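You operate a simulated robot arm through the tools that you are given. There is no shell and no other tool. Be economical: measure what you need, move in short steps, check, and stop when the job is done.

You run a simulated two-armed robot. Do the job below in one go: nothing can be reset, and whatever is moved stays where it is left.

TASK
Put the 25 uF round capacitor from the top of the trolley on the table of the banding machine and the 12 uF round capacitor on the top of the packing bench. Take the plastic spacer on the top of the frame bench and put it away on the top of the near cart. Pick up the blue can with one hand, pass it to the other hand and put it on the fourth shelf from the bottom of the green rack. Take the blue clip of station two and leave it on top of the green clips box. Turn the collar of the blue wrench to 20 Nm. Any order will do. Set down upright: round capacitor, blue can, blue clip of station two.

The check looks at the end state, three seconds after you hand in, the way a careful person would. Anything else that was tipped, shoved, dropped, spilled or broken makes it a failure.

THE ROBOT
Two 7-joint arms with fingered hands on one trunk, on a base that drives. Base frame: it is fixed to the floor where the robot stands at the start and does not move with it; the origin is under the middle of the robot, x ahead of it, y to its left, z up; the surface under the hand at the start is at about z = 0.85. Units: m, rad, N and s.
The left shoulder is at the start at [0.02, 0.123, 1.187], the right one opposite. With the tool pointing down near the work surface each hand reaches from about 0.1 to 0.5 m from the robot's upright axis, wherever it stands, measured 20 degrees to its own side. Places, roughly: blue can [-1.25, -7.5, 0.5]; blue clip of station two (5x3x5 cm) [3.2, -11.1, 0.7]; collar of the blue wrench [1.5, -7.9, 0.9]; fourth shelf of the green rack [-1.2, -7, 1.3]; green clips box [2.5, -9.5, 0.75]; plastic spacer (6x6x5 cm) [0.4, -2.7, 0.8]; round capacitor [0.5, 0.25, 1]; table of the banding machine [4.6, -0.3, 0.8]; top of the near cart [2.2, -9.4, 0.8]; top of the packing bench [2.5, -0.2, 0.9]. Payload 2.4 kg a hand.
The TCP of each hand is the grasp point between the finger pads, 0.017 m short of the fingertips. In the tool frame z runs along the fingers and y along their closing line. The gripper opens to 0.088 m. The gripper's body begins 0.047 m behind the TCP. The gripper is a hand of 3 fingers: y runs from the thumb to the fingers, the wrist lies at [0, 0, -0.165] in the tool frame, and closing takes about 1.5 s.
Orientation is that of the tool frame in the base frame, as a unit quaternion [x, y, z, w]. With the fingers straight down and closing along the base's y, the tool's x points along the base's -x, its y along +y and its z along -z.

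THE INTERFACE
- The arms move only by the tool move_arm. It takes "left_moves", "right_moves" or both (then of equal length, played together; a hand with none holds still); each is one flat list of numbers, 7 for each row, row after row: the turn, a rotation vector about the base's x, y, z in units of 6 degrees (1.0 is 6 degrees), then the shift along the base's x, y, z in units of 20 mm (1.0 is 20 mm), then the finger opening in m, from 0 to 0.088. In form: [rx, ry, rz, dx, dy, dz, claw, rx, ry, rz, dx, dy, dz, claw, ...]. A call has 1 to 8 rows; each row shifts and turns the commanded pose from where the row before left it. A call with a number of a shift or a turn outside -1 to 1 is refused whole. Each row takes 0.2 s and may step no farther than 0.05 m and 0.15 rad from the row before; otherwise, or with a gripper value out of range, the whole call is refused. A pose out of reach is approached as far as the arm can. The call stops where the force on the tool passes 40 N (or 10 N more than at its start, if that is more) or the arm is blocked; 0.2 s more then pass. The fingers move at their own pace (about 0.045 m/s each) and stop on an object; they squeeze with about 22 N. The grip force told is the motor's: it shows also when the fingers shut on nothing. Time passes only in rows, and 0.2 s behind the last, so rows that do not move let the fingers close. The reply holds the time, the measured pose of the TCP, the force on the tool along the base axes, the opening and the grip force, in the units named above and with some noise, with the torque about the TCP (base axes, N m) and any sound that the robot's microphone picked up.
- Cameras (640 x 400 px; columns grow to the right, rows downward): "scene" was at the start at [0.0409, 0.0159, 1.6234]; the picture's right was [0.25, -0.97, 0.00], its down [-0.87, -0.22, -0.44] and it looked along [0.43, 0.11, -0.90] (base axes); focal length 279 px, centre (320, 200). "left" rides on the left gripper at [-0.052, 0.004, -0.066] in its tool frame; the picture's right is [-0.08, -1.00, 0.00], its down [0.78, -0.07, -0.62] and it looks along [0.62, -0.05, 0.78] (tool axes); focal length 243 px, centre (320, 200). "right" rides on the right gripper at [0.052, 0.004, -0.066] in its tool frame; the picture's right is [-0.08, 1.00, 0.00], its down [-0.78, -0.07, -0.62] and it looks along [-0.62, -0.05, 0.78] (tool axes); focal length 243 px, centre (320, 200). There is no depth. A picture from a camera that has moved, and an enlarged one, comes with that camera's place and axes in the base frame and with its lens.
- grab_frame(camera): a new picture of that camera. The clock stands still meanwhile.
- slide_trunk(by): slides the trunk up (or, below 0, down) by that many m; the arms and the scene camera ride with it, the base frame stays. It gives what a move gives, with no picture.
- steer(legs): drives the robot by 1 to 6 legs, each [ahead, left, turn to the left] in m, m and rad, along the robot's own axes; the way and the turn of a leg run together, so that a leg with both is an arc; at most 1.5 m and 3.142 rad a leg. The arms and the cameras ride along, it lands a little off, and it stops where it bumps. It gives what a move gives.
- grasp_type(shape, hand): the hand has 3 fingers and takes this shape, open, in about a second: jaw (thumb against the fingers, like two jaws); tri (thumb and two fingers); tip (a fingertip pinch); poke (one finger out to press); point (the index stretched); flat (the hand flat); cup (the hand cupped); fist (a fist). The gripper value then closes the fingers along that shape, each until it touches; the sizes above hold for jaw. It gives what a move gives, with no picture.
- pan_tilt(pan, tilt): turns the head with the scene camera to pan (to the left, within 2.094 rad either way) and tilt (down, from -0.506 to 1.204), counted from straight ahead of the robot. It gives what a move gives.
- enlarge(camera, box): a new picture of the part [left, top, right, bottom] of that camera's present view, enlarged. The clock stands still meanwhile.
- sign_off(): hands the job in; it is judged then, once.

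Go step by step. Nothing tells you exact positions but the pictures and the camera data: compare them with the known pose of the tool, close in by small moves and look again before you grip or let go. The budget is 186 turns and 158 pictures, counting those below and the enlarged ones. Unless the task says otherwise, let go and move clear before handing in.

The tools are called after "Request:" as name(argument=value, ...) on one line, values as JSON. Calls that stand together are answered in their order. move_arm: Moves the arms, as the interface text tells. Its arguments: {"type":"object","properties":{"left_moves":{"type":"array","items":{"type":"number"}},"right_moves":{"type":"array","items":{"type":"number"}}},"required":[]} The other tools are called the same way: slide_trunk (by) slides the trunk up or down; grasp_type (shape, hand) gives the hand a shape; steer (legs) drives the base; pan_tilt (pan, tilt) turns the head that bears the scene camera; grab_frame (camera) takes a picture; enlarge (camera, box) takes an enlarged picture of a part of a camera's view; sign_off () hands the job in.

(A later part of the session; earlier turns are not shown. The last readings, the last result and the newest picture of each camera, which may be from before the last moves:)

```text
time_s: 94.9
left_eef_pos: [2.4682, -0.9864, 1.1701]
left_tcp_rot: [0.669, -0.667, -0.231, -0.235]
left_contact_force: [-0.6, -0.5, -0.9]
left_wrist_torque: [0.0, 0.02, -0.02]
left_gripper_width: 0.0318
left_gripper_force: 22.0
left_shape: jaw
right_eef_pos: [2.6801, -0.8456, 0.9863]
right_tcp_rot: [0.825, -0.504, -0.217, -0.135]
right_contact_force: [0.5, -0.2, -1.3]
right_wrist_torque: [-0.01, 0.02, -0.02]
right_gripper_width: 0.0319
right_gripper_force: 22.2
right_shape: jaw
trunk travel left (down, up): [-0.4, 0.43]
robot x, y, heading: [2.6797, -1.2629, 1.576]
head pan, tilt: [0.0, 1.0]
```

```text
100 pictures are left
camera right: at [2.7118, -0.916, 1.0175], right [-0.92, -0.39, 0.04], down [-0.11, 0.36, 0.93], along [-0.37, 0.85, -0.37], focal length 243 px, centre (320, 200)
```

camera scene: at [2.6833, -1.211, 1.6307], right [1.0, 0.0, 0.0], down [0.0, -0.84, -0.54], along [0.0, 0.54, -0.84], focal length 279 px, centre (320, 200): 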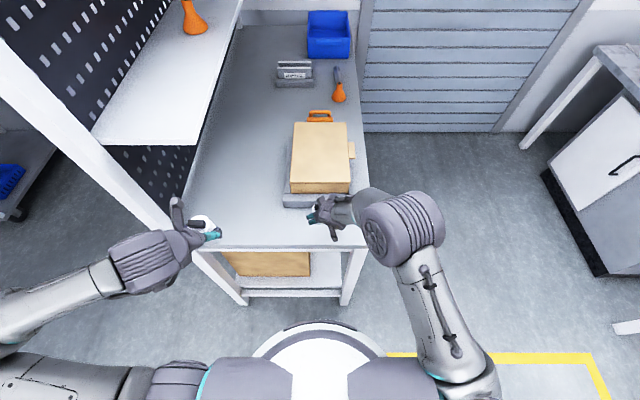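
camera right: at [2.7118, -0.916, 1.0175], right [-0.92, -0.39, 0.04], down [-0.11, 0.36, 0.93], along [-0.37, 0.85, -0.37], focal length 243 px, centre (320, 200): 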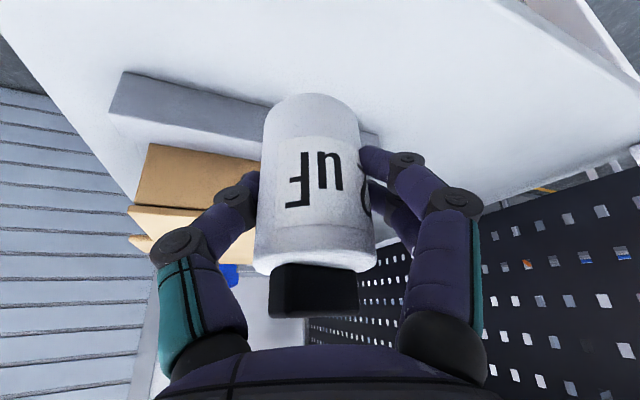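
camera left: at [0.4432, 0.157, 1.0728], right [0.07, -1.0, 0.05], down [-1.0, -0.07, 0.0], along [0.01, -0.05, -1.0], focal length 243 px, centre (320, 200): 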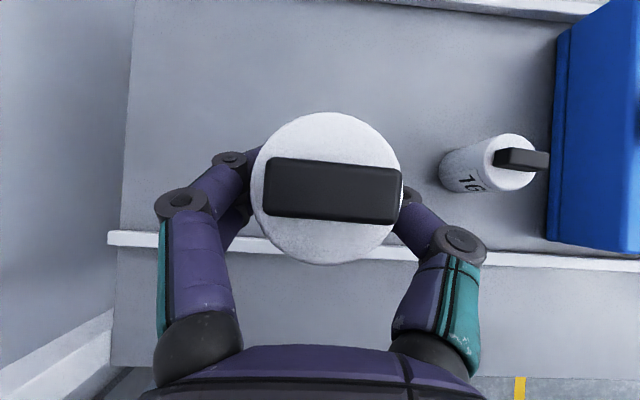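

Cap hovers over the free strip. I lower to just above, then feel for contact.

Request:
move_arm(right_moves=[0, 0, 0, 0, 0, -0.9, 0.03, 0, 0, 0, 0, 0, -0.9, 0.03, 0, 0, 0, 0, 0, -0.3, 0.03])

Request:
grab_frame(camera="right")

```text
time_s: 95.7
left_eef_pos: [2.4682, -0.9862, 1.1712]
left_tcp_rot: [0.668, -0.667, -0.231, -0.236]
left_contact_force: [0.9, 0.4, -0.2]
left_wrist_torque: [0.03, 0.0, 0.0]
left_gripper_width: 0.0317
left_gripper_force: 21.9
left_shape: jaw
right_eef_pos: [2.6809, -0.8468, 0.945]
right_tcp_rot: [0.824, -0.505, -0.217, -0.135]
right_contact_force: [-0.7, -0.2, -2.3]
right_wrist_torque: [-0.01, -0.01, -0.04]
right_gripper_width: 0.0321
right_gripper_force: 22.1
right_shape: jaw
trunk travel left (down, up): [-0.4, 0.43]
robot x, y, heading: [2.6797, -1.2624, 1.574]
head pan, tilt: [0.0, 1.0]
```

```text
99 pictures are left
camera right: at [2.7123, -0.9166, 0.9756], right [-0.92, -0.39, 0.04], down [-0.11, 0.36, 0.93], along [-0.37, 0.85, -0.37], focal length 243 px, centre (320, 200)
```

right: 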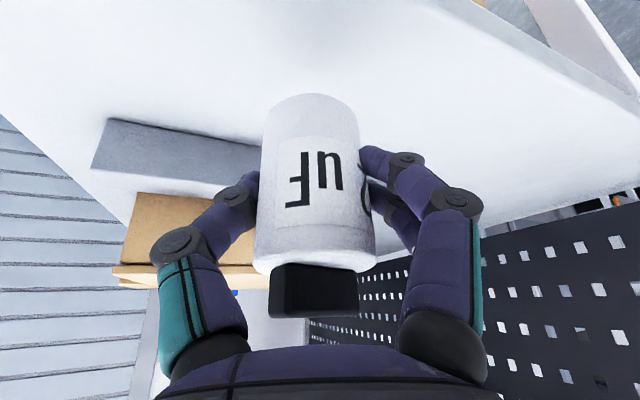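

Request:
move_arm(right_moves=[0, 0, 0, 0, 0, -0.2, 0.03, 0, 0, 0, 0, 0, -0.2, 0.03])

Request:
grab_frame(camera="right")

```text
time_s: 96.3
left_eef_pos: [2.4683, -0.9858, 1.1708]
left_tcp_rot: [0.668, -0.667, -0.231, -0.236]
left_contact_force: [-1.0, -0.3, -1.2]
left_wrist_torque: [0.01, 0.0, 0.0]
left_gripper_width: 0.0319
left_gripper_force: 22.2
left_shape: jaw
right_eef_pos: [2.681, -0.8466, 0.9371]
right_tcp_rot: [0.824, -0.505, -0.218, -0.137]
right_contact_force: [0.4, 0.9, -1.0]
right_wrist_torque: [-0.06, -0.01, 0.0]
right_gripper_width: 0.0319
right_gripper_force: 22.5
right_shape: jaw
trunk travel left (down, up): [-0.4, 0.43]
robot x, y, heading: [2.6858, -1.2604, 1.572]
head pan, tilt: [0.0, 1.0]
```

```text
98 pictures are left
camera right: at [2.7125, -0.9165, 0.9679], right [-0.92, -0.39, 0.04], down [-0.11, 0.36, 0.93], along [-0.37, 0.85, -0.37], focal length 243 px, centre (320, 200)
```

right: 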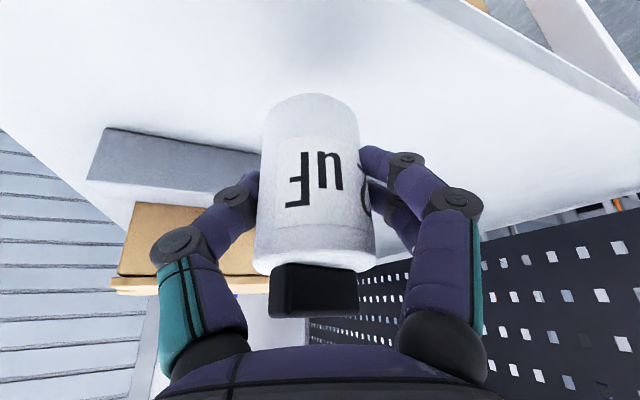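

Request:
move_arm(right_moves=[0, 0, 0, 0, 0, -0.25, 0.03, 0, 0, 0, 0, 0, -0.25, 0.03])

Request:
move_arm(right_moves=[0, 0, 0, 0, 0, -0.2, 0.03])

Request:
grab_frame(camera="right")

```text
time_s: 96.9
left_eef_pos: [2.4685, -0.9862, 1.1703]
left_tcp_rot: [0.669, -0.667, -0.232, -0.234]
left_contact_force: [-0.1, 0.6, -0.8]
left_wrist_torque: [-0.01, 0.0, -0.02]
left_gripper_width: 0.0321
left_gripper_force: 21.9
left_shape: jaw
right_eef_pos: [2.6808, -0.8462, 0.9272]
right_tcp_rot: [0.825, -0.504, -0.218, -0.135]
right_contact_force: [-0.1, 0.5, -0.3]
right_wrist_torque: [-0.02, -0.01, 0.0]
right_gripper_width: 0.0321
right_gripper_force: 22.2
right_shape: jaw
trunk travel left (down, up): [-0.4, 0.43]
robot x, y, heading: [2.681, -1.2651, 1.572]
head pan, tilt: [0.0, 1.0]
```

```text
time_s: 97.3
left_eef_pos: [2.4691, -0.986, 1.1699]
left_tcp_rot: [0.669, -0.666, -0.231, -0.235]
left_contact_force: [-0.9, 0.4, -1.6]
left_wrist_torque: [0.02, -0.04, 0.02]
left_gripper_width: 0.0317
left_gripper_force: 22.2
left_shape: jaw
right_eef_pos: [2.6815, -0.8453, 0.923]
right_tcp_rot: [0.825, -0.504, -0.217, -0.136]
right_contact_force: [0.1, -1.0, -1.9]
right_wrist_torque: [0.0, 0.04, -0.02]
right_gripper_width: 0.0321
right_gripper_force: 22.2
right_shape: jaw
trunk travel left (down, up): [-0.4, 0.43]
robot x, y, heading: [2.6799, -1.2623, 1.583]
head pan, tilt: [0.0, 1.0]
```

```text
97 pictures are left
camera right: at [2.7123, -0.9164, 0.9539], right [-0.92, -0.39, 0.04], down [-0.11, 0.36, 0.93], along [-0.37, 0.85, -0.37], focal length 243 px, centre (320, 200)
```

right: 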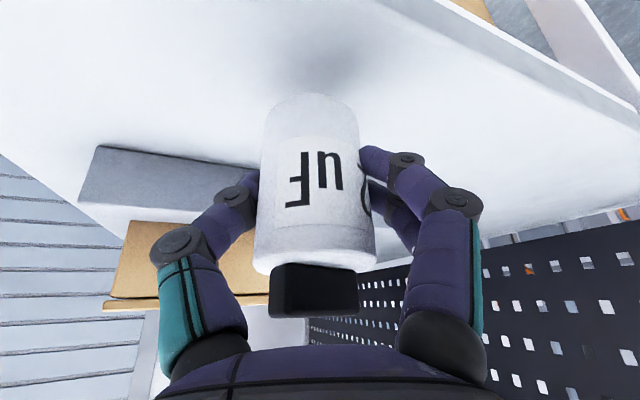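

The surface is lower than thought (about z 0.85), so the strip lies at y −0.876…−0.736. I shift 30 mm inward and go on down.

Request:
move_arm(right_moves=[0, 0, 0, 0, 0.75, 0, 0.03, 0, 0, 0, 0, 0.75, 0, 0.03, 0, 0, 0, 0, 0, -0.5, 0.03, 0, 0, 0, 0, 0, -0.5, 0.03, 0, 0, 0, 0, 0, -0.2, 0.03])

Request:
grab_frame(camera="right")

Request:
grab_frame(camera="scene")

```text
time_s: 98.5
left_eef_pos: [2.4675, -0.9855, 1.1709]
left_tcp_rot: [0.668, -0.667, -0.231, -0.236]
left_contact_force: [0.0, 0.2, -1.9]
left_wrist_torque: [-0.01, -0.03, 0.05]
left_gripper_width: 0.0318
left_gripper_force: 21.9
left_shape: jaw
right_eef_pos: [2.6807, -0.8157, 0.9002]
right_tcp_rot: [0.824, -0.504, -0.219, -0.137]
right_contact_force: [-1.0, 1.6, 1.4]
right_wrist_torque: [0.0, 0.0, 0.0]
right_gripper_width: 0.0321
right_gripper_force: 22.1
right_shape: jaw
trunk travel left (down, up): [-0.4, 0.43]
robot x, y, heading: [2.6808, -1.2615, 1.575]
head pan, tilt: [0.0, 1.0]
```

```text
96 pictures are left
camera right: at [2.7125, -0.887, 0.9305], right [-0.92, -0.39, 0.04], down [-0.11, 0.36, 0.93], along [-0.37, 0.85, -0.37], focal length 243 px, centre (320, 200)
```

right: 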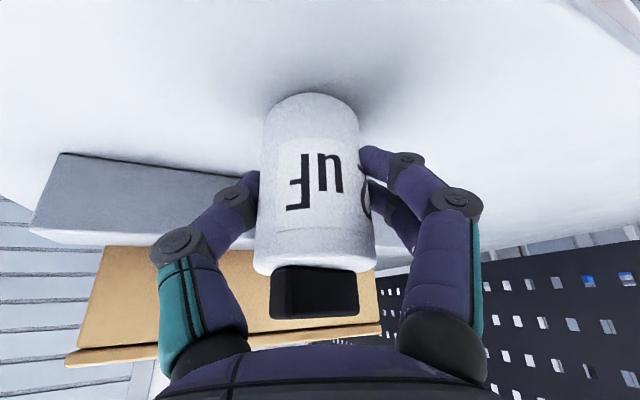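

```text
95 pictures are left
camera scene: at [2.6832, -1.2115, 1.6308], right [1.0, 0.0, 0.0], down [0.0, -0.84, -0.54], along [0.0, 0.54, -0.84], focal length 279 px, centre (320, 200)
```

scene: 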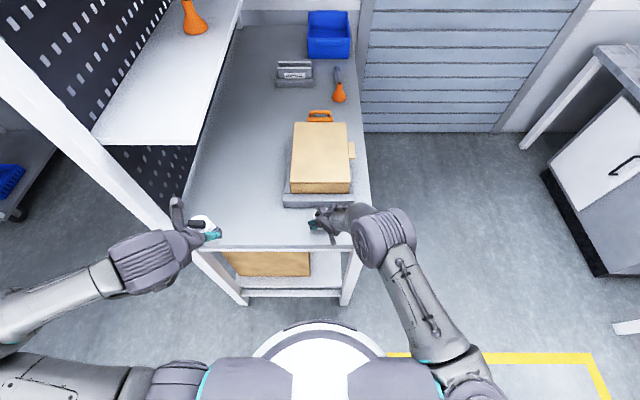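

Request:
move_arm(right_moves=[0, 0, 0, 0, 0, -0.15, 0.03])

Request:
move_arm(right_moves=[0, 0, 0, 0, 0, -0.15, 0.03])

Request:
move_arm(right_moves=[0, 0, 0, 0, 0, -0.15, 0.03])

```text
time_s: 98.9
left_eef_pos: [2.4677, -0.9864, 1.1717]
left_tcp_rot: [0.668, -0.667, -0.23, -0.235]
left_contact_force: [-0.1, -0.5, -0.8]
left_wrist_torque: [0.02, 0.0, 0.0]
left_gripper_width: 0.0317
left_gripper_force: 22.4
left_shape: jaw
right_eef_pos: [2.6801, -0.8174, 0.8972]
right_tcp_rot: [0.824, -0.504, -0.22, -0.138]
right_contact_force: [-1.2, 3.2, 9.9]
right_wrist_torque: [0.02, 0.03, 0.0]
right_gripper_width: 0.0322
right_gripper_force: 21.5
right_shape: jaw
trunk travel left (down, up): [-0.4, 0.43]
robot x, y, heading: [2.6848, -1.2631, 1.578]
head pan, tilt: [0.0, 1.0]
```

```text
time_s: 99.3
left_eef_pos: [2.4683, -0.9874, 1.1723]
left_tcp_rot: [0.668, -0.666, -0.232, -0.236]
left_contact_force: [0.0, -0.4, -2.2]
left_wrist_torque: [0.0, 0.0, 0.02]
left_gripper_width: 0.0319
left_gripper_force: 21.9
left_shape: jaw
right_eef_pos: [2.6816, -0.8163, 0.8958]
right_tcp_rot: [0.823, -0.504, -0.221, -0.14]
right_contact_force: [-1.6, 3.9, 27.5]
right_wrist_torque: [0.21, 0.0, -0.04]
right_gripper_width: 0.0336
right_gripper_force: 22.2
right_shape: jaw
trunk travel left (down, up): [-0.4, 0.43]
robot x, y, heading: [2.6863, -1.2612, 1.575]
head pan, tilt: [0.0, 1.0]
```

```text
time_s: 99.7
left_eef_pos: [2.4683, -0.9873, 1.1725]
left_tcp_rot: [0.669, -0.666, -0.231, -0.236]
left_contact_force: [-0.1, 0.0, -1.6]
left_wrist_torque: [0.01, 0.05, -0.01]
left_gripper_width: 0.0318
left_gripper_force: 22.5
left_shape: jaw
right_eef_pos: [2.6803, -0.8165, 0.8942]
right_tcp_rot: [0.824, -0.504, -0.22, -0.138]
right_contact_force: [-3.5, 5.3, 36.7]
right_wrist_torque: [0.27, -0.01, 0.01]
right_gripper_width: 0.0338
right_gripper_force: 22.1
right_shape: jaw
trunk travel left (down, up): [-0.4, 0.43]
robot x, y, heading: [2.6839, -1.265, 1.57]
head pan, tilt: [0.0, 1.0]
```

Contact came at TCP z ≈ 0.899. I ease up 4 mm, open, and back off upwards.

Request:
move_arm(right_moves=[0, 0, 0, 0, 0, 0.22, 0.03, 0, 0, 0, 0, 0, 0, 0.03])

Request:
move_arm(right_moves=[0, 0, 0, 0, 0, 0, 0.05, 0, 0, 0, 0, 0, 0, 0.08, 0, 0, 0, 0, 0, 0, 0.08, 0, 0, 0, 0, 0, 0, 0.08, 0, 0, 0, 0.22, -0.45, 0.87, 0.08, 0, 0, 0, 0.22, -0.45, 0.87, 0.08, 0, 0, 0, 0.22, -0.45, 0.87, 0.08, 0, 0, 0, 0.22, -0.45, 0.87, 0.08])

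Request:
grab_frame(camera="right")

```text
time_s: 100.3
left_eef_pos: [2.4683, -0.9854, 1.171]
left_tcp_rot: [0.668, -0.667, -0.231, -0.236]
left_contact_force: [-0.6, -0.1, -1.5]
left_wrist_torque: [-0.01, 0.01, 0.02]
left_gripper_width: 0.0321
left_gripper_force: 22.2
left_shape: jaw
right_eef_pos: [2.6815, -0.8174, 0.8935]
right_tcp_rot: [0.825, -0.504, -0.217, -0.135]
right_contact_force: [-3.0, 5.8, 19.0]
right_wrist_torque: [0.14, 0.03, 0.04]
right_gripper_width: 0.0339
right_gripper_force: 22.2
right_shape: jaw
trunk travel left (down, up): [-0.4, 0.43]
robot x, y, heading: [2.6819, -1.2611, 1.573]
head pan, tilt: [0.0, 1.0]
```

```text
time_s: 102.1
left_eef_pos: [2.4682, -0.9857, 1.1707]
left_tcp_rot: [0.669, -0.667, -0.231, -0.235]
left_contact_force: [-0.1, 1.1, -1.8]
left_wrist_torque: [-0.02, 0.01, -0.02]
left_gripper_width: 0.0316
left_gripper_force: 22.0
left_shape: jaw
right_eef_pos: [2.6995, -0.8529, 0.9645]
right_tcp_rot: [0.825, -0.504, -0.218, -0.135]
right_contact_force: [0.1, 0.8, 0.1]
right_wrist_torque: [-0.01, 0.03, 0.0]
right_gripper_width: 0.0797
right_gripper_force: 0.0
right_shape: jaw
trunk travel left (down, up): [-0.4, 0.43]
robot x, y, heading: [2.6819, -1.2602, 1.572]
head pan, tilt: [0.0, 1.0]
```

```text
94 pictures are left
camera right: at [2.7302, -0.923, 0.9956], right [-0.92, -0.39, 0.04], down [-0.11, 0.36, 0.93], along [-0.37, 0.85, -0.37], focal length 243 px, centre (320, 200)
```

right: 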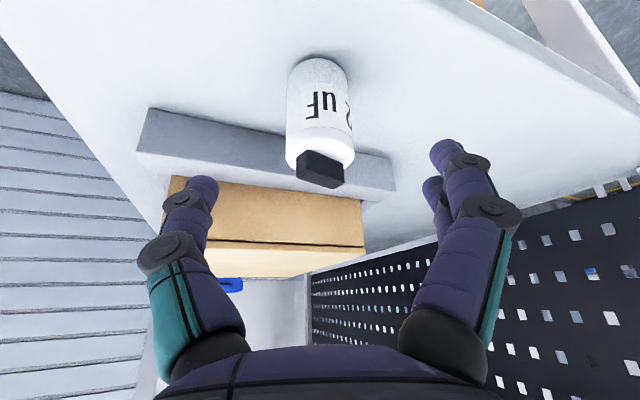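

The 12 uF stands upright on the packing bench. I raise the right hand, back out and drive to the banding machine table.

Request:
move_arm(right_moves=[0, 0, 0, 0.2, -0.5, 1, 0.06, 0, 0, 0, 0.2, -0.5, 1, 0.04, 0, 0, 0, 0.2, -0.5, 1, 0.02, 0, 0, 0, 0.2, -0.5, 1, 0.02, 0, 0, 0, 0.2, -0.5, 1, 0.02, 0, 0, 0, 0.2, -0.5, 1, 0.02, 0, 0, 0, 0.2, -0.5, 1, 0.02])

Request:
steer(legs=[[-0.22, 0, 0], [0, 0, -1.572], [0.85, 0, 0], [0, 1.14, 0]])

Request:
pan_tilt(pan=0.15, tilt=0.8)

Request:
grab_frame(camera="scene")

```text
time_s: 103.7
left_eef_pos: [2.469, -0.9868, 1.1714]
left_tcp_rot: [0.669, -0.667, -0.231, -0.235]
left_contact_force: [0.8, 0.4, -0.8]
left_wrist_torque: [-0.02, 0.01, 0.0]
left_gripper_width: 0.032
left_gripper_force: 22.0
left_shape: jaw
right_eef_pos: [2.7271, -0.9242, 1.1051]
right_tcp_rot: [0.825, -0.504, -0.217, -0.136]
right_contact_force: [1.0, 0.5, -0.2]
right_wrist_torque: [-0.02, -0.01, 0.01]
right_gripper_width: 0.0203
right_gripper_force: 0.1
right_shape: jaw
trunk travel left (down, up): [-0.4, 0.43]
robot x, y, heading: [2.6827, -1.2621, 1.575]
head pan, tilt: [0.0, 1.0]
```

```text
time_s: 118.7
left_eef_pos: [3.81, -0.1253, 1.1704]
left_tcp_rot: [0.002, 0.944, -0.005, 0.33]
left_contact_force: [0.0, 0.1, -1.5]
left_wrist_torque: [0.03, -0.04, 0.01]
left_gripper_width: 0.0315
left_gripper_force: 21.6
left_shape: jaw
right_eef_pos: [3.8738, -0.3846, 1.1041]
right_tcp_rot: [-0.224, 0.941, 0.057, 0.249]
right_contact_force: [-0.3, -0.7, -0.7]
right_wrist_torque: [-0.02, 0.02, 0.0]
right_gripper_width: 0.0204
right_gripper_force: 0.1
right_shape: jaw
trunk travel left (down, up): [-0.4, 0.43]
robot x, y, heading: [3.5344, -0.3362, -0.005]
head pan, tilt: [0.0, 1.0]
```

```text
time_s: 119.4
left_eef_pos: [3.8124, -0.1259, 1.1712]
left_tcp_rot: [0.001, 0.944, -0.004, 0.33]
left_contact_force: [-0.8, 0.7, -1.4]
left_wrist_torque: [0.01, 0.01, 0.05]
left_gripper_width: 0.0316
left_gripper_force: 22.0
left_shape: jaw
right_eef_pos: [3.8721, -0.3856, 1.1055]
right_tcp_rot: [-0.223, 0.941, 0.057, 0.25]
right_contact_force: [0.2, -0.4, -0.2]
right_wrist_torque: [-0.01, 0.0, -0.04]
right_gripper_width: 0.0202
right_gripper_force: 0.1
right_shape: jaw
trunk travel left (down, up): [-0.4, 0.43]
robot x, y, heading: [3.5371, -0.3395, -0.007]
head pan, tilt: [0.15, 0.799]
```

```text
93 pictures are left
camera scene: at [3.5947, -0.3268, 1.6458], right [0.15, -0.99, 0.0], down [-0.71, -0.1, -0.7], along [0.69, 0.1, -0.72], focal length 279 px, centre (320, 200)
```

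scene: 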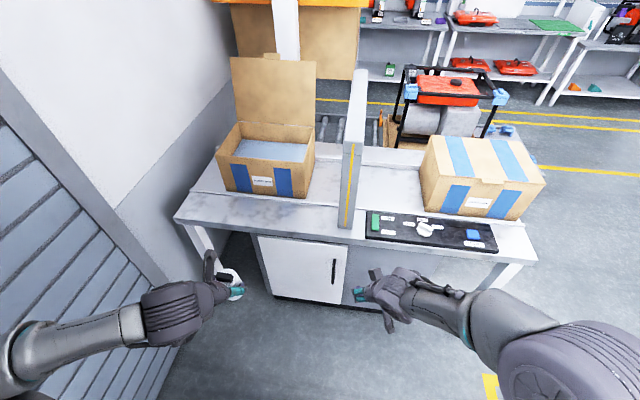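

The front strip of the banding table left of the arch post is free. I drive 0.33 m ahead and bring the 25 uF over it.

Request:
steer(legs=[[0.32, 0, 0]])

Request:
move_arm(left_moves=[0, 0, 0, 0.9, 0, -1, 0.03, 0, 0, 0, 0.9, 0, -1, 0.03, 0, 0, 0, 0.9, 0, -1, 0.03, 0, 0, 0, 0.9, 0, -1, 0.03, 0, 0, 0, 0.9, 0, -1, 0.03, 0, 0, 0, 0.9, 0, -1, 0.03, 0, 0, 0, 0.9, 0, -1, 0.03, 0, 0, 0, 0.9, 0, -1, 0.03])

Request:
grab_frame(camera="scene")

Request:
grab_frame(camera="left")

```text
time_s: 121.6
left_eef_pos: [4.133, -0.1283, 1.1702]
left_tcp_rot: [0.002, 0.944, -0.004, 0.329]
left_contact_force: [-0.6, 0.3, -0.1]
left_wrist_torque: [0.03, 0.02, 0.04]
left_gripper_width: 0.0316
left_gripper_force: 21.7
left_shape: jaw
right_eef_pos: [4.1931, -0.3865, 1.1045]
right_tcp_rot: [-0.222, 0.941, 0.056, 0.25]
right_contact_force: [0.0, -0.6, 0.1]
right_wrist_torque: [0.0, -0.02, 0.01]
right_gripper_width: 0.0203
right_gripper_force: 0.1
right_shape: jaw
trunk travel left (down, up): [-0.4, 0.43]
robot x, y, heading: [3.8526, -0.3416, -0.006]
head pan, tilt: [0.15, 0.799]
```

```text
time_s: 123.4
left_eef_pos: [4.2759, -0.1251, 1.0116]
left_tcp_rot: [0.003, 0.944, -0.005, 0.33]
left_contact_force: [0.0, -0.8, -0.4]
left_wrist_torque: [-0.01, -0.01, 0.0]
left_gripper_width: 0.0314
left_gripper_force: 21.7
left_shape: jaw
right_eef_pos: [4.1933, -0.3865, 1.1052]
right_tcp_rot: [-0.223, 0.941, 0.056, 0.25]
right_contact_force: [-0.3, 0.8, 0.1]
right_wrist_torque: [0.02, -0.02, -0.05]
right_gripper_width: 0.0204
right_gripper_force: 0.1
right_shape: jaw
trunk travel left (down, up): [-0.4, 0.43]
robot x, y, heading: [3.8536, -0.3377, -0.003]
head pan, tilt: [0.15, 0.799]
```

```text
92 pictures are left
camera scene: at [3.9149, -0.3279, 1.6458], right [0.15, -0.99, 0.0], down [-0.71, -0.1, -0.7], along [0.69, 0.1, -0.72], focal length 279 px, centre (320, 200)
```

scene: 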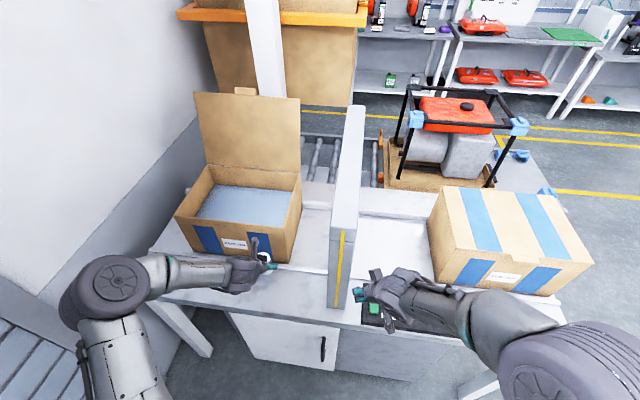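

```text
91 pictures are left
camera left: at [4.2754, -0.1214, 1.0945], right [0.06, -1.0, 0.06], down [-1.0, -0.06, 0.0], along [0.0, -0.06, -1.0], focal length 243 px, centre (320, 200)
```

left: 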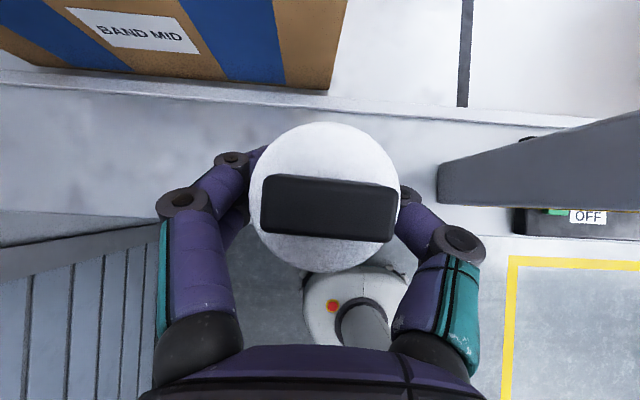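

Left camera shows the front edge at x ≈ 4.253 and the ledge at 4.40, so I move 4 cm deeper and lower.

Request:
steer(legs=[[0.045, 0, 0]])

Request:
move_arm(left_moves=[0, 0, 0, 0, 0, -0.9, 0.03, 0, 0, 0, 0, 0, -0.9, 0.03, 0, 0, 0, 0, 0, -0.9, 0.03, 0, 0, 0, 0, 0, -0.9, 0.03, 0, 0, 0, 0, 0, -0.9, 0.03, 0, 0, 0, 0, 0, -0.9, 0.03, 0, 0, 0, 0, 0, -0.9, 0.03])

Request:
grab_frame(camera="left")

Request:
enlarge(camera="scene", box=[160, 200, 400, 350])

```text
time_s: 124.3
left_eef_pos: [4.3219, -0.1255, 1.0102]
left_tcp_rot: [0.001, 0.944, -0.004, 0.329]
left_contact_force: [0.2, 0.3, -1.3]
left_wrist_torque: [0.02, 0.02, 0.04]
left_gripper_width: 0.0316
left_gripper_force: 21.9
left_shape: jaw
right_eef_pos: [4.2389, -0.3875, 1.1039]
right_tcp_rot: [-0.224, 0.941, 0.057, 0.249]
right_contact_force: [0.6, 0.2, 0.0]
right_wrist_torque: [0.03, 0.0, -0.01]
right_gripper_width: 0.0202
right_gripper_force: 0.0
right_shape: jaw
trunk travel left (down, up): [-0.4, 0.43]
robot x, y, heading: [3.9009, -0.3413, -0.005]
head pan, tilt: [0.15, 0.799]
```

```text
time_s: 125.9
left_eef_pos: [4.3198, -0.1268, 0.8852]
left_tcp_rot: [0.003, 0.944, -0.005, 0.33]
left_contact_force: [0.1, -0.2, -0.8]
left_wrist_torque: [0.02, -0.02, -0.01]
left_gripper_width: 0.0319
left_gripper_force: 22.4
left_shape: jaw
right_eef_pos: [4.2375, -0.3869, 1.1056]
right_tcp_rot: [-0.223, 0.941, 0.057, 0.25]
right_contact_force: [0.0, -0.3, -0.2]
right_wrist_torque: [-0.04, 0.02, -0.04]
right_gripper_width: 0.0202
right_gripper_force: 0.1
right_shape: jaw
trunk travel left (down, up): [-0.4, 0.43]
robot x, y, heading: [3.8984, -0.3395, -0.002]
head pan, tilt: [0.15, 0.799]
```

```text
90 pictures are left
camera left: at [4.3205, -0.1214, 0.9686], right [0.06, -1.0, 0.06], down [-1.0, -0.06, 0.0], along [0.0, -0.06, -1.0], focal length 243 px, centre (320, 200)
```

left: 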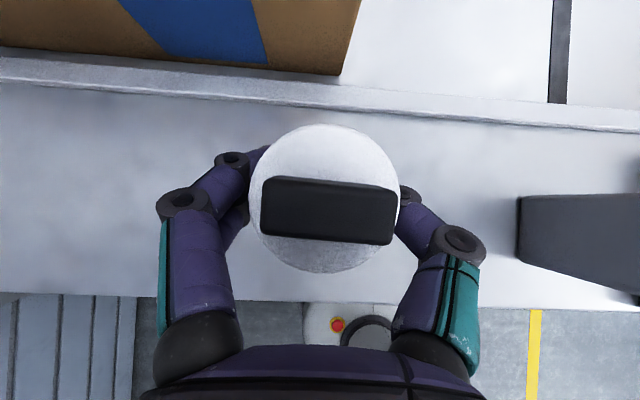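

```text
2.67 times, centred on (280, 275) of scene
camera zoom: at [3.9595, -0.328, 1.6458], right [0.15, -0.99, 0.0], down [-0.71, -0.1, -0.7], along [0.69, 0.1, -0.72], focal length 744 px, centre (427, 0)
```

zoom: 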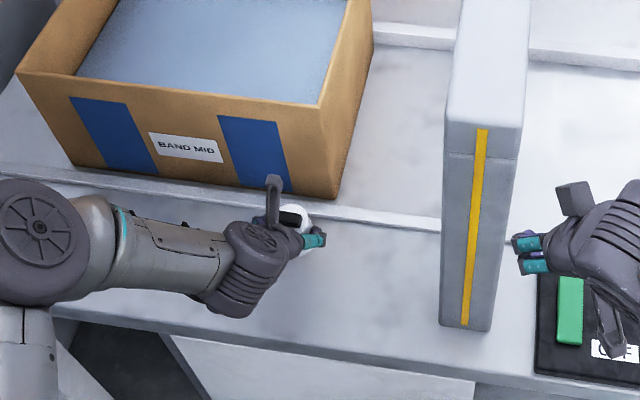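

Table height about z 0.80. I lower to 0.85, then in fine steps.

Request:
move_arm(left_moves=[0, 0, 0, 0, 0, -0.8, 0.03, 0, 0, 0, 0, 0, -0.8, 0.03])

Request:
move_arm(left_moves=[0, 0, 0, 0, 0, -0.2, 0.03])

Request:
move_arm(left_moves=[0, 0, 0, 0, 0, -0.15, 0.03])

```text
time_s: 126.5
left_eef_pos: [4.3198, -0.1269, 0.8532]
left_tcp_rot: [0.002, 0.944, -0.004, 0.33]
left_contact_force: [0.7, 0.5, -0.7]
left_wrist_torque: [-0.03, -0.01, 0.0]
left_gripper_width: 0.0315
left_gripper_force: 22.0
left_shape: jaw
right_eef_pos: [4.2365, -0.3871, 1.1053]
right_tcp_rot: [-0.222, 0.941, 0.056, 0.25]
right_contact_force: [-0.1, -0.2, 0.0]
right_wrist_torque: [0.0, -0.01, -0.01]
right_gripper_width: 0.02
right_gripper_force: 0.1
right_shape: jaw
trunk travel left (down, up): [-0.4, 0.43]
robot x, y, heading: [3.901, -0.3419, -0.003]
head pan, tilt: [0.15, 0.799]
```

```text
time_s: 126.9
left_eef_pos: [4.3202, -0.1257, 0.8485]
left_tcp_rot: [0.002, 0.944, -0.004, 0.33]
left_contact_force: [-0.8, 0.0, -1.1]
left_wrist_torque: [-0.03, 0.01, 0.02]
left_gripper_width: 0.0317
left_gripper_force: 22.1
left_shape: jaw
right_eef_pos: [4.238, -0.3864, 1.1039]
right_tcp_rot: [-0.222, 0.941, 0.056, 0.25]
right_contact_force: [0.3, 0.0, -0.4]
right_wrist_torque: [0.0, 0.0, -0.02]
right_gripper_width: 0.0202
right_gripper_force: 0.0
right_shape: jaw
trunk travel left (down, up): [-0.4, 0.43]
robot x, y, heading: [3.8974, -0.3379, -0.005]
head pan, tilt: [0.15, 0.799]
```

```text
time_s: 127.3
left_eef_pos: [4.3212, -0.1266, 0.8449]
left_tcp_rot: [0.002, 0.944, -0.004, 0.33]
left_contact_force: [-0.3, 1.0, -0.5]
left_wrist_torque: [0.02, 0.02, 0.04]
left_gripper_width: 0.0317
left_gripper_force: 21.5
left_shape: jaw
right_eef_pos: [4.238, -0.3878, 1.1049]
right_tcp_rot: [-0.223, 0.941, 0.057, 0.25]
right_contact_force: [-0.4, 0.5, 0.4]
right_wrist_torque: [0.02, -0.04, 0.0]
right_gripper_width: 0.0203
right_gripper_force: 0.2
right_shape: jaw
trunk travel left (down, up): [-0.4, 0.43]
robot x, y, heading: [3.9, -0.3431, -0.002]
head pan, tilt: [0.15, 0.799]
```

Request:
move_arm(left_moves=[0, 0, 0, 0, 0, -0.18, 0.03])

Request:
move_arm(left_moves=[0, 0, 0, 0, 0, -0.15, 0.03])

Request:
grab_frame(camera="left")

```text
time_s: 127.7
left_eef_pos: [4.3209, -0.1261, 0.8425]
left_tcp_rot: [0.001, 0.944, -0.004, 0.33]
left_contact_force: [0.6, 0.7, -0.6]
left_wrist_torque: [-0.02, 0.05, -0.04]
left_gripper_width: 0.0318
left_gripper_force: 22.4
left_shape: jaw
right_eef_pos: [4.2365, -0.3876, 1.1059]
right_tcp_rot: [-0.223, 0.941, 0.057, 0.25]
right_contact_force: [0.5, -0.4, -0.1]
right_wrist_torque: [0.0, 0.02, 0.02]
right_gripper_width: 0.0202
right_gripper_force: 0.1
right_shape: jaw
trunk travel left (down, up): [-0.4, 0.43]
robot x, y, heading: [3.8995, -0.338, -0.004]
head pan, tilt: [0.15, 0.799]
```

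```text
time_s: 128.1
left_eef_pos: [4.3207, -0.1262, 0.8396]
left_tcp_rot: [0.001, 0.944, -0.004, 0.33]
left_contact_force: [0.3, -0.8, -0.4]
left_wrist_torque: [0.0, 0.02, 0.0]
left_gripper_width: 0.0315
left_gripper_force: 22.1
left_shape: jaw
right_eef_pos: [4.2376, -0.3865, 1.1055]
right_tcp_rot: [-0.222, 0.941, 0.056, 0.25]
right_contact_force: [0.8, -0.6, 1.2]
right_wrist_torque: [-0.02, 0.0, -0.01]
right_gripper_width: 0.0204
right_gripper_force: 0.1
right_shape: jaw
trunk travel left (down, up): [-0.4, 0.43]
robot x, y, heading: [3.8985, -0.3426, -0.002]
head pan, tilt: [0.15, 0.799]
```

```text
88 pictures are left
camera left: at [4.3205, -0.1216, 0.9234], right [0.06, -1.0, 0.06], down [-1.0, -0.06, 0.0], along [0.0, -0.06, -1.0], focal length 243 px, centre (320, 200)
```

left: 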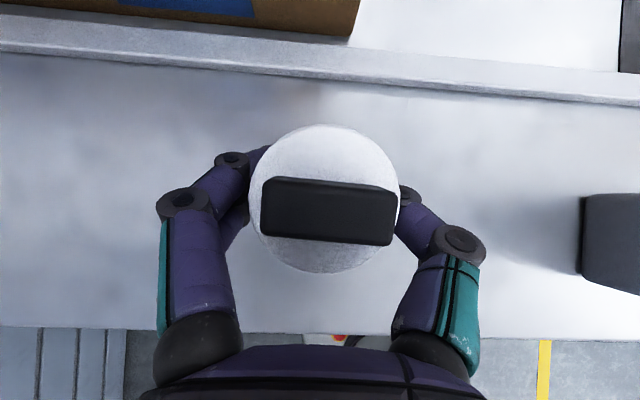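

Request:
move_arm(left_moves=[0, 0, 0, 0, 0, -0.12, 0.03, 0, 0, 0, 0, 0, -0.12, 0.03])

Request:
move_arm(left_moves=[0, 0, 0, 0, 0, -0.12, 0.03])

```text
time_s: 128.7
left_eef_pos: [4.3211, -0.1267, 0.8338]
left_tcp_rot: [0.003, 0.944, -0.004, 0.331]
left_contact_force: [-1.0, 0.7, -1.9]
left_wrist_torque: [-0.03, -0.01, 0.03]
left_gripper_width: 0.0312
left_gripper_force: 21.6
left_shape: jaw
right_eef_pos: [4.2369, -0.3872, 1.1048]
right_tcp_rot: [-0.223, 0.941, 0.057, 0.25]
right_contact_force: [0.3, -0.4, -1.1]
right_wrist_torque: [0.0, 0.02, 0.01]
right_gripper_width: 0.0203
right_gripper_force: 0.1
right_shape: jaw
trunk travel left (down, up): [-0.4, 0.43]
robot x, y, heading: [3.9012, -0.3426, -0.007]
head pan, tilt: [0.15, 0.799]
```

```text
time_s: 129.1
left_eef_pos: [4.3198, -0.1265, 0.8324]
left_tcp_rot: [0.002, 0.944, -0.005, 0.331]
left_contact_force: [0.5, -0.4, -0.7]
left_wrist_torque: [0.05, 0.0, -0.02]
left_gripper_width: 0.0314
left_gripper_force: 22.4
left_shape: jaw
right_eef_pos: [4.2374, -0.3857, 1.1044]
right_tcp_rot: [-0.223, 0.941, 0.056, 0.25]
right_contact_force: [0.3, -0.6, -0.6]
right_wrist_torque: [0.02, 0.02, -0.01]
right_gripper_width: 0.0203
right_gripper_force: 0.1
right_shape: jaw
trunk travel left (down, up): [-0.4, 0.43]
robot x, y, heading: [3.9005, -0.3414, -0.005]
head pan, tilt: [0.15, 0.799]
```

Request:
move_arm(left_moves=[0, 0, 0, 0, 0, -0.12, 0.03, 0, 0, 0, 0, 0, -0.1, 0.03])

Request:
grab_frame(camera="left")

```text
time_s: 129.7
left_eef_pos: [4.3203, -0.1266, 0.8269]
left_tcp_rot: [0.001, 0.944, -0.004, 0.329]
left_contact_force: [0.1, 0.2, -1.4]
left_wrist_torque: [0.02, 0.0, -0.03]
left_gripper_width: 0.0314
left_gripper_force: 21.6
left_shape: jaw
right_eef_pos: [4.2366, -0.3874, 1.1049]
right_tcp_rot: [-0.223, 0.941, 0.058, 0.249]
right_contact_force: [-0.1, -0.2, -0.6]
right_wrist_torque: [-0.02, 0.0, 0.0]
right_gripper_width: 0.0204
right_gripper_force: 0.1
right_shape: jaw
trunk travel left (down, up): [-0.4, 0.43]
robot x, y, heading: [3.8993, -0.34, -0.003]
head pan, tilt: [0.15, 0.799]
```

```text
87 pictures are left
camera left: at [4.3199, -0.1215, 0.9114], right [0.06, -1.0, 0.06], down [-1.0, -0.06, 0.0], along [0.0, -0.06, -1.0], focal length 243 px, centre (320, 200)
```

left: 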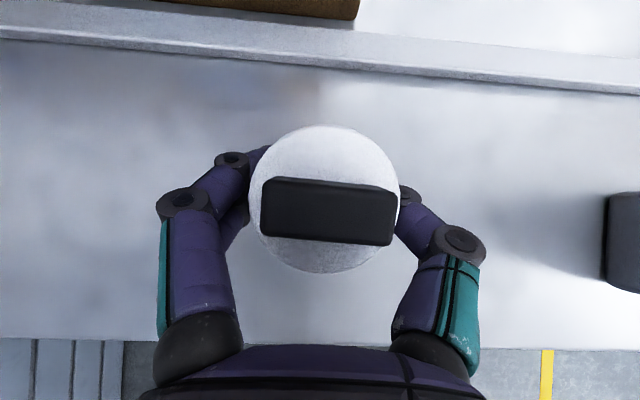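

Request:
move_arm(left_moves=[0, 0, 0, 0, 0, -0.12, 0.03, 0, 0, 0, 0, 0, -0.1, 0.03])

Request:
move_arm(left_moves=[0, 0, 0, 0, 0, -0.12, 0.03])

Request:
move_arm(left_moves=[0, 0, 0, 0, 0, -0.12, 0.03])

```text
time_s: 130.3
left_eef_pos: [4.3197, -0.1265, 0.8235]
left_tcp_rot: [0.002, 0.944, -0.005, 0.33]
left_contact_force: [-0.4, -0.9, -0.4]
left_wrist_torque: [-0.03, -0.03, -0.01]
left_gripper_width: 0.0314
left_gripper_force: 22.0
left_shape: jaw
right_eef_pos: [4.2375, -0.3869, 1.1051]
right_tcp_rot: [-0.223, 0.94, 0.056, 0.251]
right_contact_force: [0.0, 0.1, -0.4]
right_wrist_torque: [0.0, 0.02, 0.02]
right_gripper_width: 0.0204
right_gripper_force: 0.1
right_shape: jaw
trunk travel left (down, up): [-0.4, 0.43]
robot x, y, heading: [3.9011, -0.3452, -0.003]
head pan, tilt: [0.15, 0.799]
```

```text
time_s: 130.7
left_eef_pos: [4.3201, -0.1263, 0.8216]
left_tcp_rot: [0.003, 0.944, -0.005, 0.33]
left_contact_force: [0.6, 0.3, 0.5]
left_wrist_torque: [0.0, -0.03, 0.0]
left_gripper_width: 0.0316
left_gripper_force: 21.7
left_shape: jaw
right_eef_pos: [4.2376, -0.3872, 1.1042]
right_tcp_rot: [-0.223, 0.941, 0.057, 0.25]
right_contact_force: [0.8, 0.1, 0.0]
right_wrist_torque: [0.02, 0.01, 0.01]
right_gripper_width: 0.0202
right_gripper_force: 0.1
right_shape: jaw
trunk travel left (down, up): [-0.4, 0.43]
robot x, y, heading: [3.8997, -0.3391, -0.0]
head pan, tilt: [0.15, 0.799]
```

```text
time_s: 131.1
left_eef_pos: [4.3189, -0.1271, 0.818]
left_tcp_rot: [0.001, 0.944, -0.004, 0.33]
left_contact_force: [0.4, -0.1, 4.0]
left_wrist_torque: [0.05, 0.02, -0.01]
left_gripper_width: 0.0314
left_gripper_force: 22.6
left_shape: jaw
right_eef_pos: [4.2368, -0.3879, 1.1054]
right_tcp_rot: [-0.222, 0.941, 0.057, 0.251]
right_contact_force: [-0.8, -0.7, 0.5]
right_wrist_torque: [-0.01, -0.04, -0.02]
right_gripper_width: 0.02
right_gripper_force: 0.0
right_shape: jaw
trunk travel left (down, up): [-0.4, 0.43]
robot x, y, heading: [3.8987, -0.3414, -0.002]
head pan, tilt: [0.15, 0.799]
```

Contact at 4 N (TCP z 0.818). I open and back off along the tool.

Request:
move_arm(left_moves=[0, 0, 0, 0, 0, 0, 0.05, 0, 0, 0, 0, 0, 0, 0.082, 0, 0, 0, 0, 0, 0, 0.082, 0, 0, 0, 0, 0, 0, 0.082, 0, 0, 0, -0.62, 0, 0.79, 0.082, 0, 0, 0, -0.62, 0, 0.79, 0.082, 0, 0, 0, -0.62, 0, 0.79, 0.082, 0, 0, 0, -0.62, 0, 0.79, 0.082])

Request:
grab_frame(camera="left")

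Request:
enlarge(camera="scene", box=[160, 200, 400, 350])

```text
time_s: 132.9
left_eef_pos: [4.2705, -0.1255, 0.8808]
left_tcp_rot: [0.002, 0.944, -0.004, 0.33]
left_contact_force: [-0.1, 0.2, 0.1]
left_wrist_torque: [0.0, -0.04, -0.01]
left_gripper_width: 0.0818
left_gripper_force: 0.1
left_shape: jaw
right_eef_pos: [4.2358, -0.3877, 1.1055]
right_tcp_rot: [-0.223, 0.94, 0.057, 0.25]
right_contact_force: [0.9, 0.1, 0.3]
right_wrist_torque: [0.0, 0.01, 0.01]
right_gripper_width: 0.0205
right_gripper_force: 0.1
right_shape: jaw
trunk travel left (down, up): [-0.4, 0.43]
robot x, y, heading: [3.8989, -0.3406, -0.005]
head pan, tilt: [0.15, 0.799]
```

```text
86 pictures are left
camera left: at [4.2699, -0.1212, 0.9659], right [0.06, -1.0, 0.06], down [-1.0, -0.06, 0.0], along [0.0, -0.06, -1.0], focal length 243 px, centre (320, 200)
```

left: 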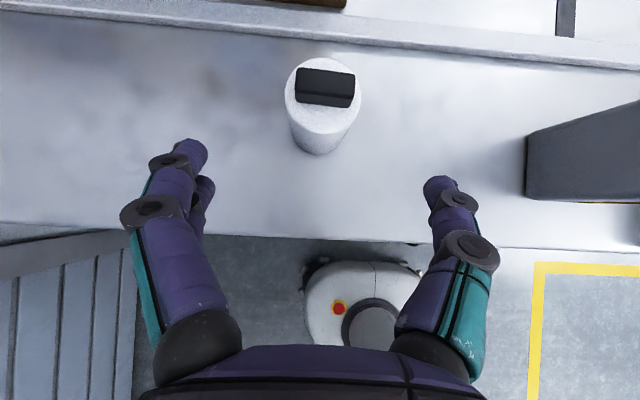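

```text
2.67 times, centred on (280, 275) of scene
camera zoom: at [3.959, -0.3281, 1.6459], right [0.15, -0.99, 0.0], down [-0.71, -0.1, -0.7], along [0.69, 0.1, -0.72], focal length 744 px, centre (427, 0)
```

zoom: 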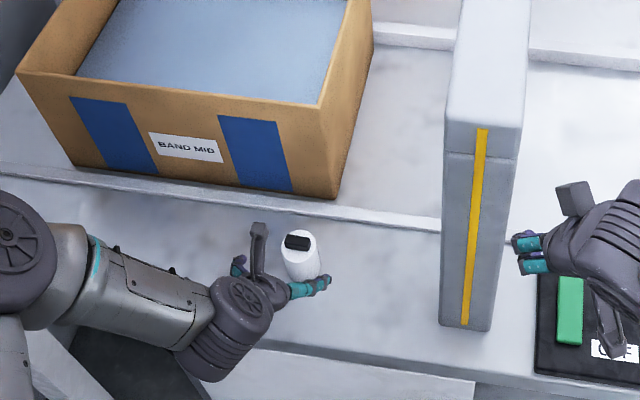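

The 25 uF stands upright on the banding table. I raise the left hand, back out and drive toward the frame bench, facing −y.

Request:
move_arm(left_moves=[0, 0, 0, -0.7, 0, 1, 0.06, 0, 0, 0, -0.7, 0, 1, 0.04, 0, 0, 0, -0.5, 0, 1, 0.02, 0, 0, 0, -0.5, 0, 1, 0.02, 0, 0, 0, 0, 0, 1, 0.02, 0, 0, 0, 0, 0, 1, 0.02, 0, 0, 0, 0, 0, 1, 0.02, 0, 0, 0, 0, 0, 1, 0.02])

Request:
steer(legs=[[-0.4, 0, 0], [0, -1.1, 0], [0, 0, -1.57], [0, -1.4, 0]])

Request:
pan_tilt(pan=-0.5, tilt=0.45)

Request:
grab_frame(camera="scene")

Request:
pan_tilt(pan=0.5, tilt=0.3)

Request:
grab_frame(camera="scene")

```text
time_s: 134.7
left_eef_pos: [4.2215, -0.1261, 1.0425]
left_tcp_rot: [0.002, 0.944, -0.004, 0.33]
left_contact_force: [-0.2, 0.1, 0.2]
left_wrist_torque: [0.02, 0.03, 0.0]
left_gripper_width: 0.0203
left_gripper_force: 0.1
left_shape: jaw
right_eef_pos: [4.237, -0.3879, 1.1044]
right_tcp_rot: [-0.222, 0.94, 0.057, 0.251]
right_contact_force: [-0.2, 0.6, 0.2]
right_wrist_torque: [0.03, 0.01, 0.02]
right_gripper_width: 0.0204
right_gripper_force: 0.0
right_shape: jaw
trunk travel left (down, up): [-0.4, 0.43]
robot x, y, heading: [3.8952, -0.3419, -0.006]
head pan, tilt: [0.15, 0.799]
```

```text
time_s: 152.8
left_eef_pos: [2.2921, -1.7377, 1.041]
left_tcp_rot: [0.675, 0.66, -0.238, 0.229]
left_contact_force: [0.0, -0.3, -0.6]
left_wrist_torque: [-0.02, 0.0, 0.03]
left_gripper_width: 0.0203
left_gripper_force: 0.1
left_shape: jaw
right_eef_pos: [2.031, -1.7485, 1.1049]
right_tcp_rot: [0.516, 0.817, -0.139, 0.216]
right_contact_force: [0.1, 0.4, 0.1]
right_wrist_torque: [0.02, -0.02, -0.01]
right_gripper_width: 0.0204
right_gripper_force: 0.1
right_shape: jaw
trunk travel left (down, up): [-0.4, 0.43]
robot x, y, heading: [2.0911, -1.4106, -1.595]
head pan, tilt: [0.15, 0.799]
```

```text
time_s: 153.9
left_eef_pos: [2.2944, -1.7385, 1.0421]
left_tcp_rot: [0.675, 0.66, -0.238, 0.228]
left_contact_force: [-0.7, 0.2, -1.1]
left_wrist_torque: [0.0, 0.01, 0.01]
left_gripper_width: 0.0201
left_gripper_force: 0.0
left_shape: jaw
right_eef_pos: [2.0317, -1.748, 1.1045]
right_tcp_rot: [0.515, 0.818, -0.139, 0.215]
right_contact_force: [1.6, 0.0, 0.3]
right_wrist_torque: [0.01, -0.01, -0.02]
right_gripper_width: 0.02
right_gripper_force: 0.0
right_shape: jaw
trunk travel left (down, up): [-0.4, 0.43]
robot x, y, heading: [2.0865, -1.4101, -1.593]
head pan, tilt: [-0.499, 0.45]
```

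```text
84 pictures are left
camera scene: at [2.0402, -1.471, 1.6763], right [-0.87, 0.5, 0.0], down [0.22, 0.38, -0.9], along [-0.45, -0.78, -0.44], focal length 279 px, centre (320, 200)
```

scene: 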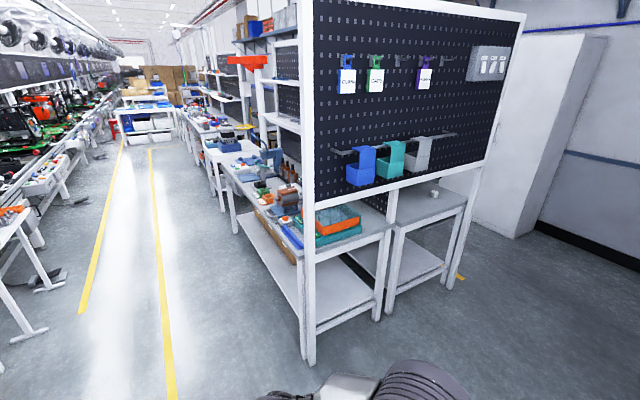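

```text
time_s: 155.1
left_eef_pos: [2.2942, -1.7379, 1.0424]
left_tcp_rot: [0.676, 0.659, -0.239, 0.228]
left_contact_force: [-0.2, -1.3, -0.4]
left_wrist_torque: [0.0, 0.04, -0.02]
left_gripper_width: 0.0203
left_gripper_force: 0.0
left_shape: jaw
right_eef_pos: [2.0326, -1.7485, 1.104]
right_tcp_rot: [0.515, 0.818, -0.139, 0.216]
right_contact_force: [-0.6, -0.7, -0.2]
right_wrist_torque: [0.04, -0.01, -0.02]
right_gripper_width: 0.0201
right_gripper_force: 0.1
right_shape: jaw
trunk travel left (down, up): [-0.4, 0.43]
robot x, y, heading: [2.0862, -1.4104, -1.588]
head pan, tilt: [0.499, 0.3]
```

```text
83 pictures are left
camera scene: at [2.1287, -1.4743, 1.6902], right [-0.89, -0.46, 0.0], down [-0.14, 0.26, -0.96], along [0.44, -0.85, -0.3], focal length 279 px, centre (320, 200)
```

scene: 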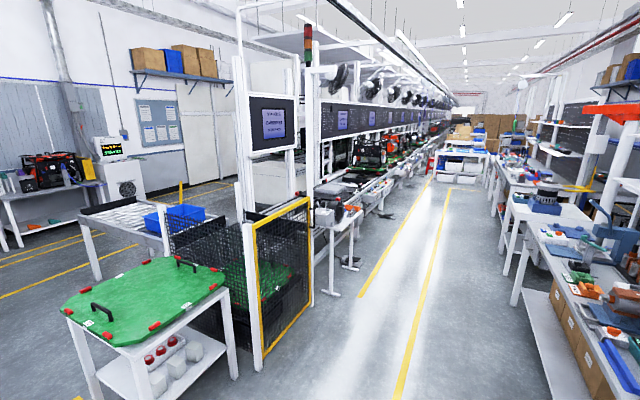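

The spacer's bench is the western one behind the end panel, reachable from the west side. I drive around: west past the panel, then south, facing +x.

Request:
steer(legs=[[0.34, 0, 0], [0, -1.25, 0], [0, -1.25, 0], [0, 0, 1.588], [0, -0.9, 0]])

Request:
pan_tilt(pan=0.0, tilt=0.75)

Request:
grab_frame(camera="scene")

```text
time_s: 177.4
left_eef_pos: [-0.0783, -2.4088, 1.0415]
left_tcp_rot: [-0.014, 0.944, 0.002, 0.33]
left_contact_force: [0.2, -0.8, -0.4]
left_wrist_torque: [-0.01, -0.03, 0.04]
left_gripper_width: 0.0203
left_gripper_force: 0.1
left_shape: jaw
right_eef_pos: [-0.0545, -2.6692, 1.1043]
right_tcp_rot: [-0.238, 0.937, 0.062, 0.249]
right_contact_force: [0.5, -0.4, 0.3]
right_wrist_torque: [-0.02, 0.0, 0.02]
right_gripper_width: 0.0205
right_gripper_force: 0.1
right_shape: jaw
trunk travel left (down, up): [-0.4, 0.43]
robot x, y, heading: [-0.3931, -2.6326, 0.027]
head pan, tilt: [0.499, 0.3]
```

```text
time_s: 178.4
left_eef_pos: [-0.0785, -2.4088, 1.0427]
left_tcp_rot: [-0.014, 0.944, 0.001, 0.331]
left_contact_force: [0.2, 0.2, -0.5]
left_wrist_torque: [0.02, 0.01, 0.04]
left_gripper_width: 0.0203
left_gripper_force: 0.0
left_shape: jaw
right_eef_pos: [-0.0549, -2.6689, 1.1043]
right_tcp_rot: [-0.238, 0.937, 0.061, 0.248]
right_contact_force: [-0.3, -0.9, 0.1]
right_wrist_torque: [0.01, 0.01, -0.02]
right_gripper_width: 0.0201
right_gripper_force: 0.0
right_shape: jaw
trunk travel left (down, up): [-0.4, 0.43]
robot x, y, heading: [-0.3953, -2.6315, 0.025]
head pan, tilt: [0.0, 0.75]
```

```text
82 pictures are left
camera scene: at [-0.3306, -2.631, 1.6499], right [0.03, -1.0, 0.0], down [-0.68, -0.02, -0.73], along [0.73, 0.02, -0.68], focal length 279 px, centre (320, 200)
```

scene: 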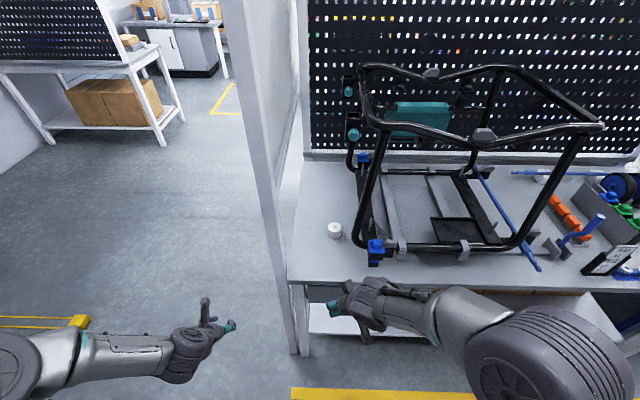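

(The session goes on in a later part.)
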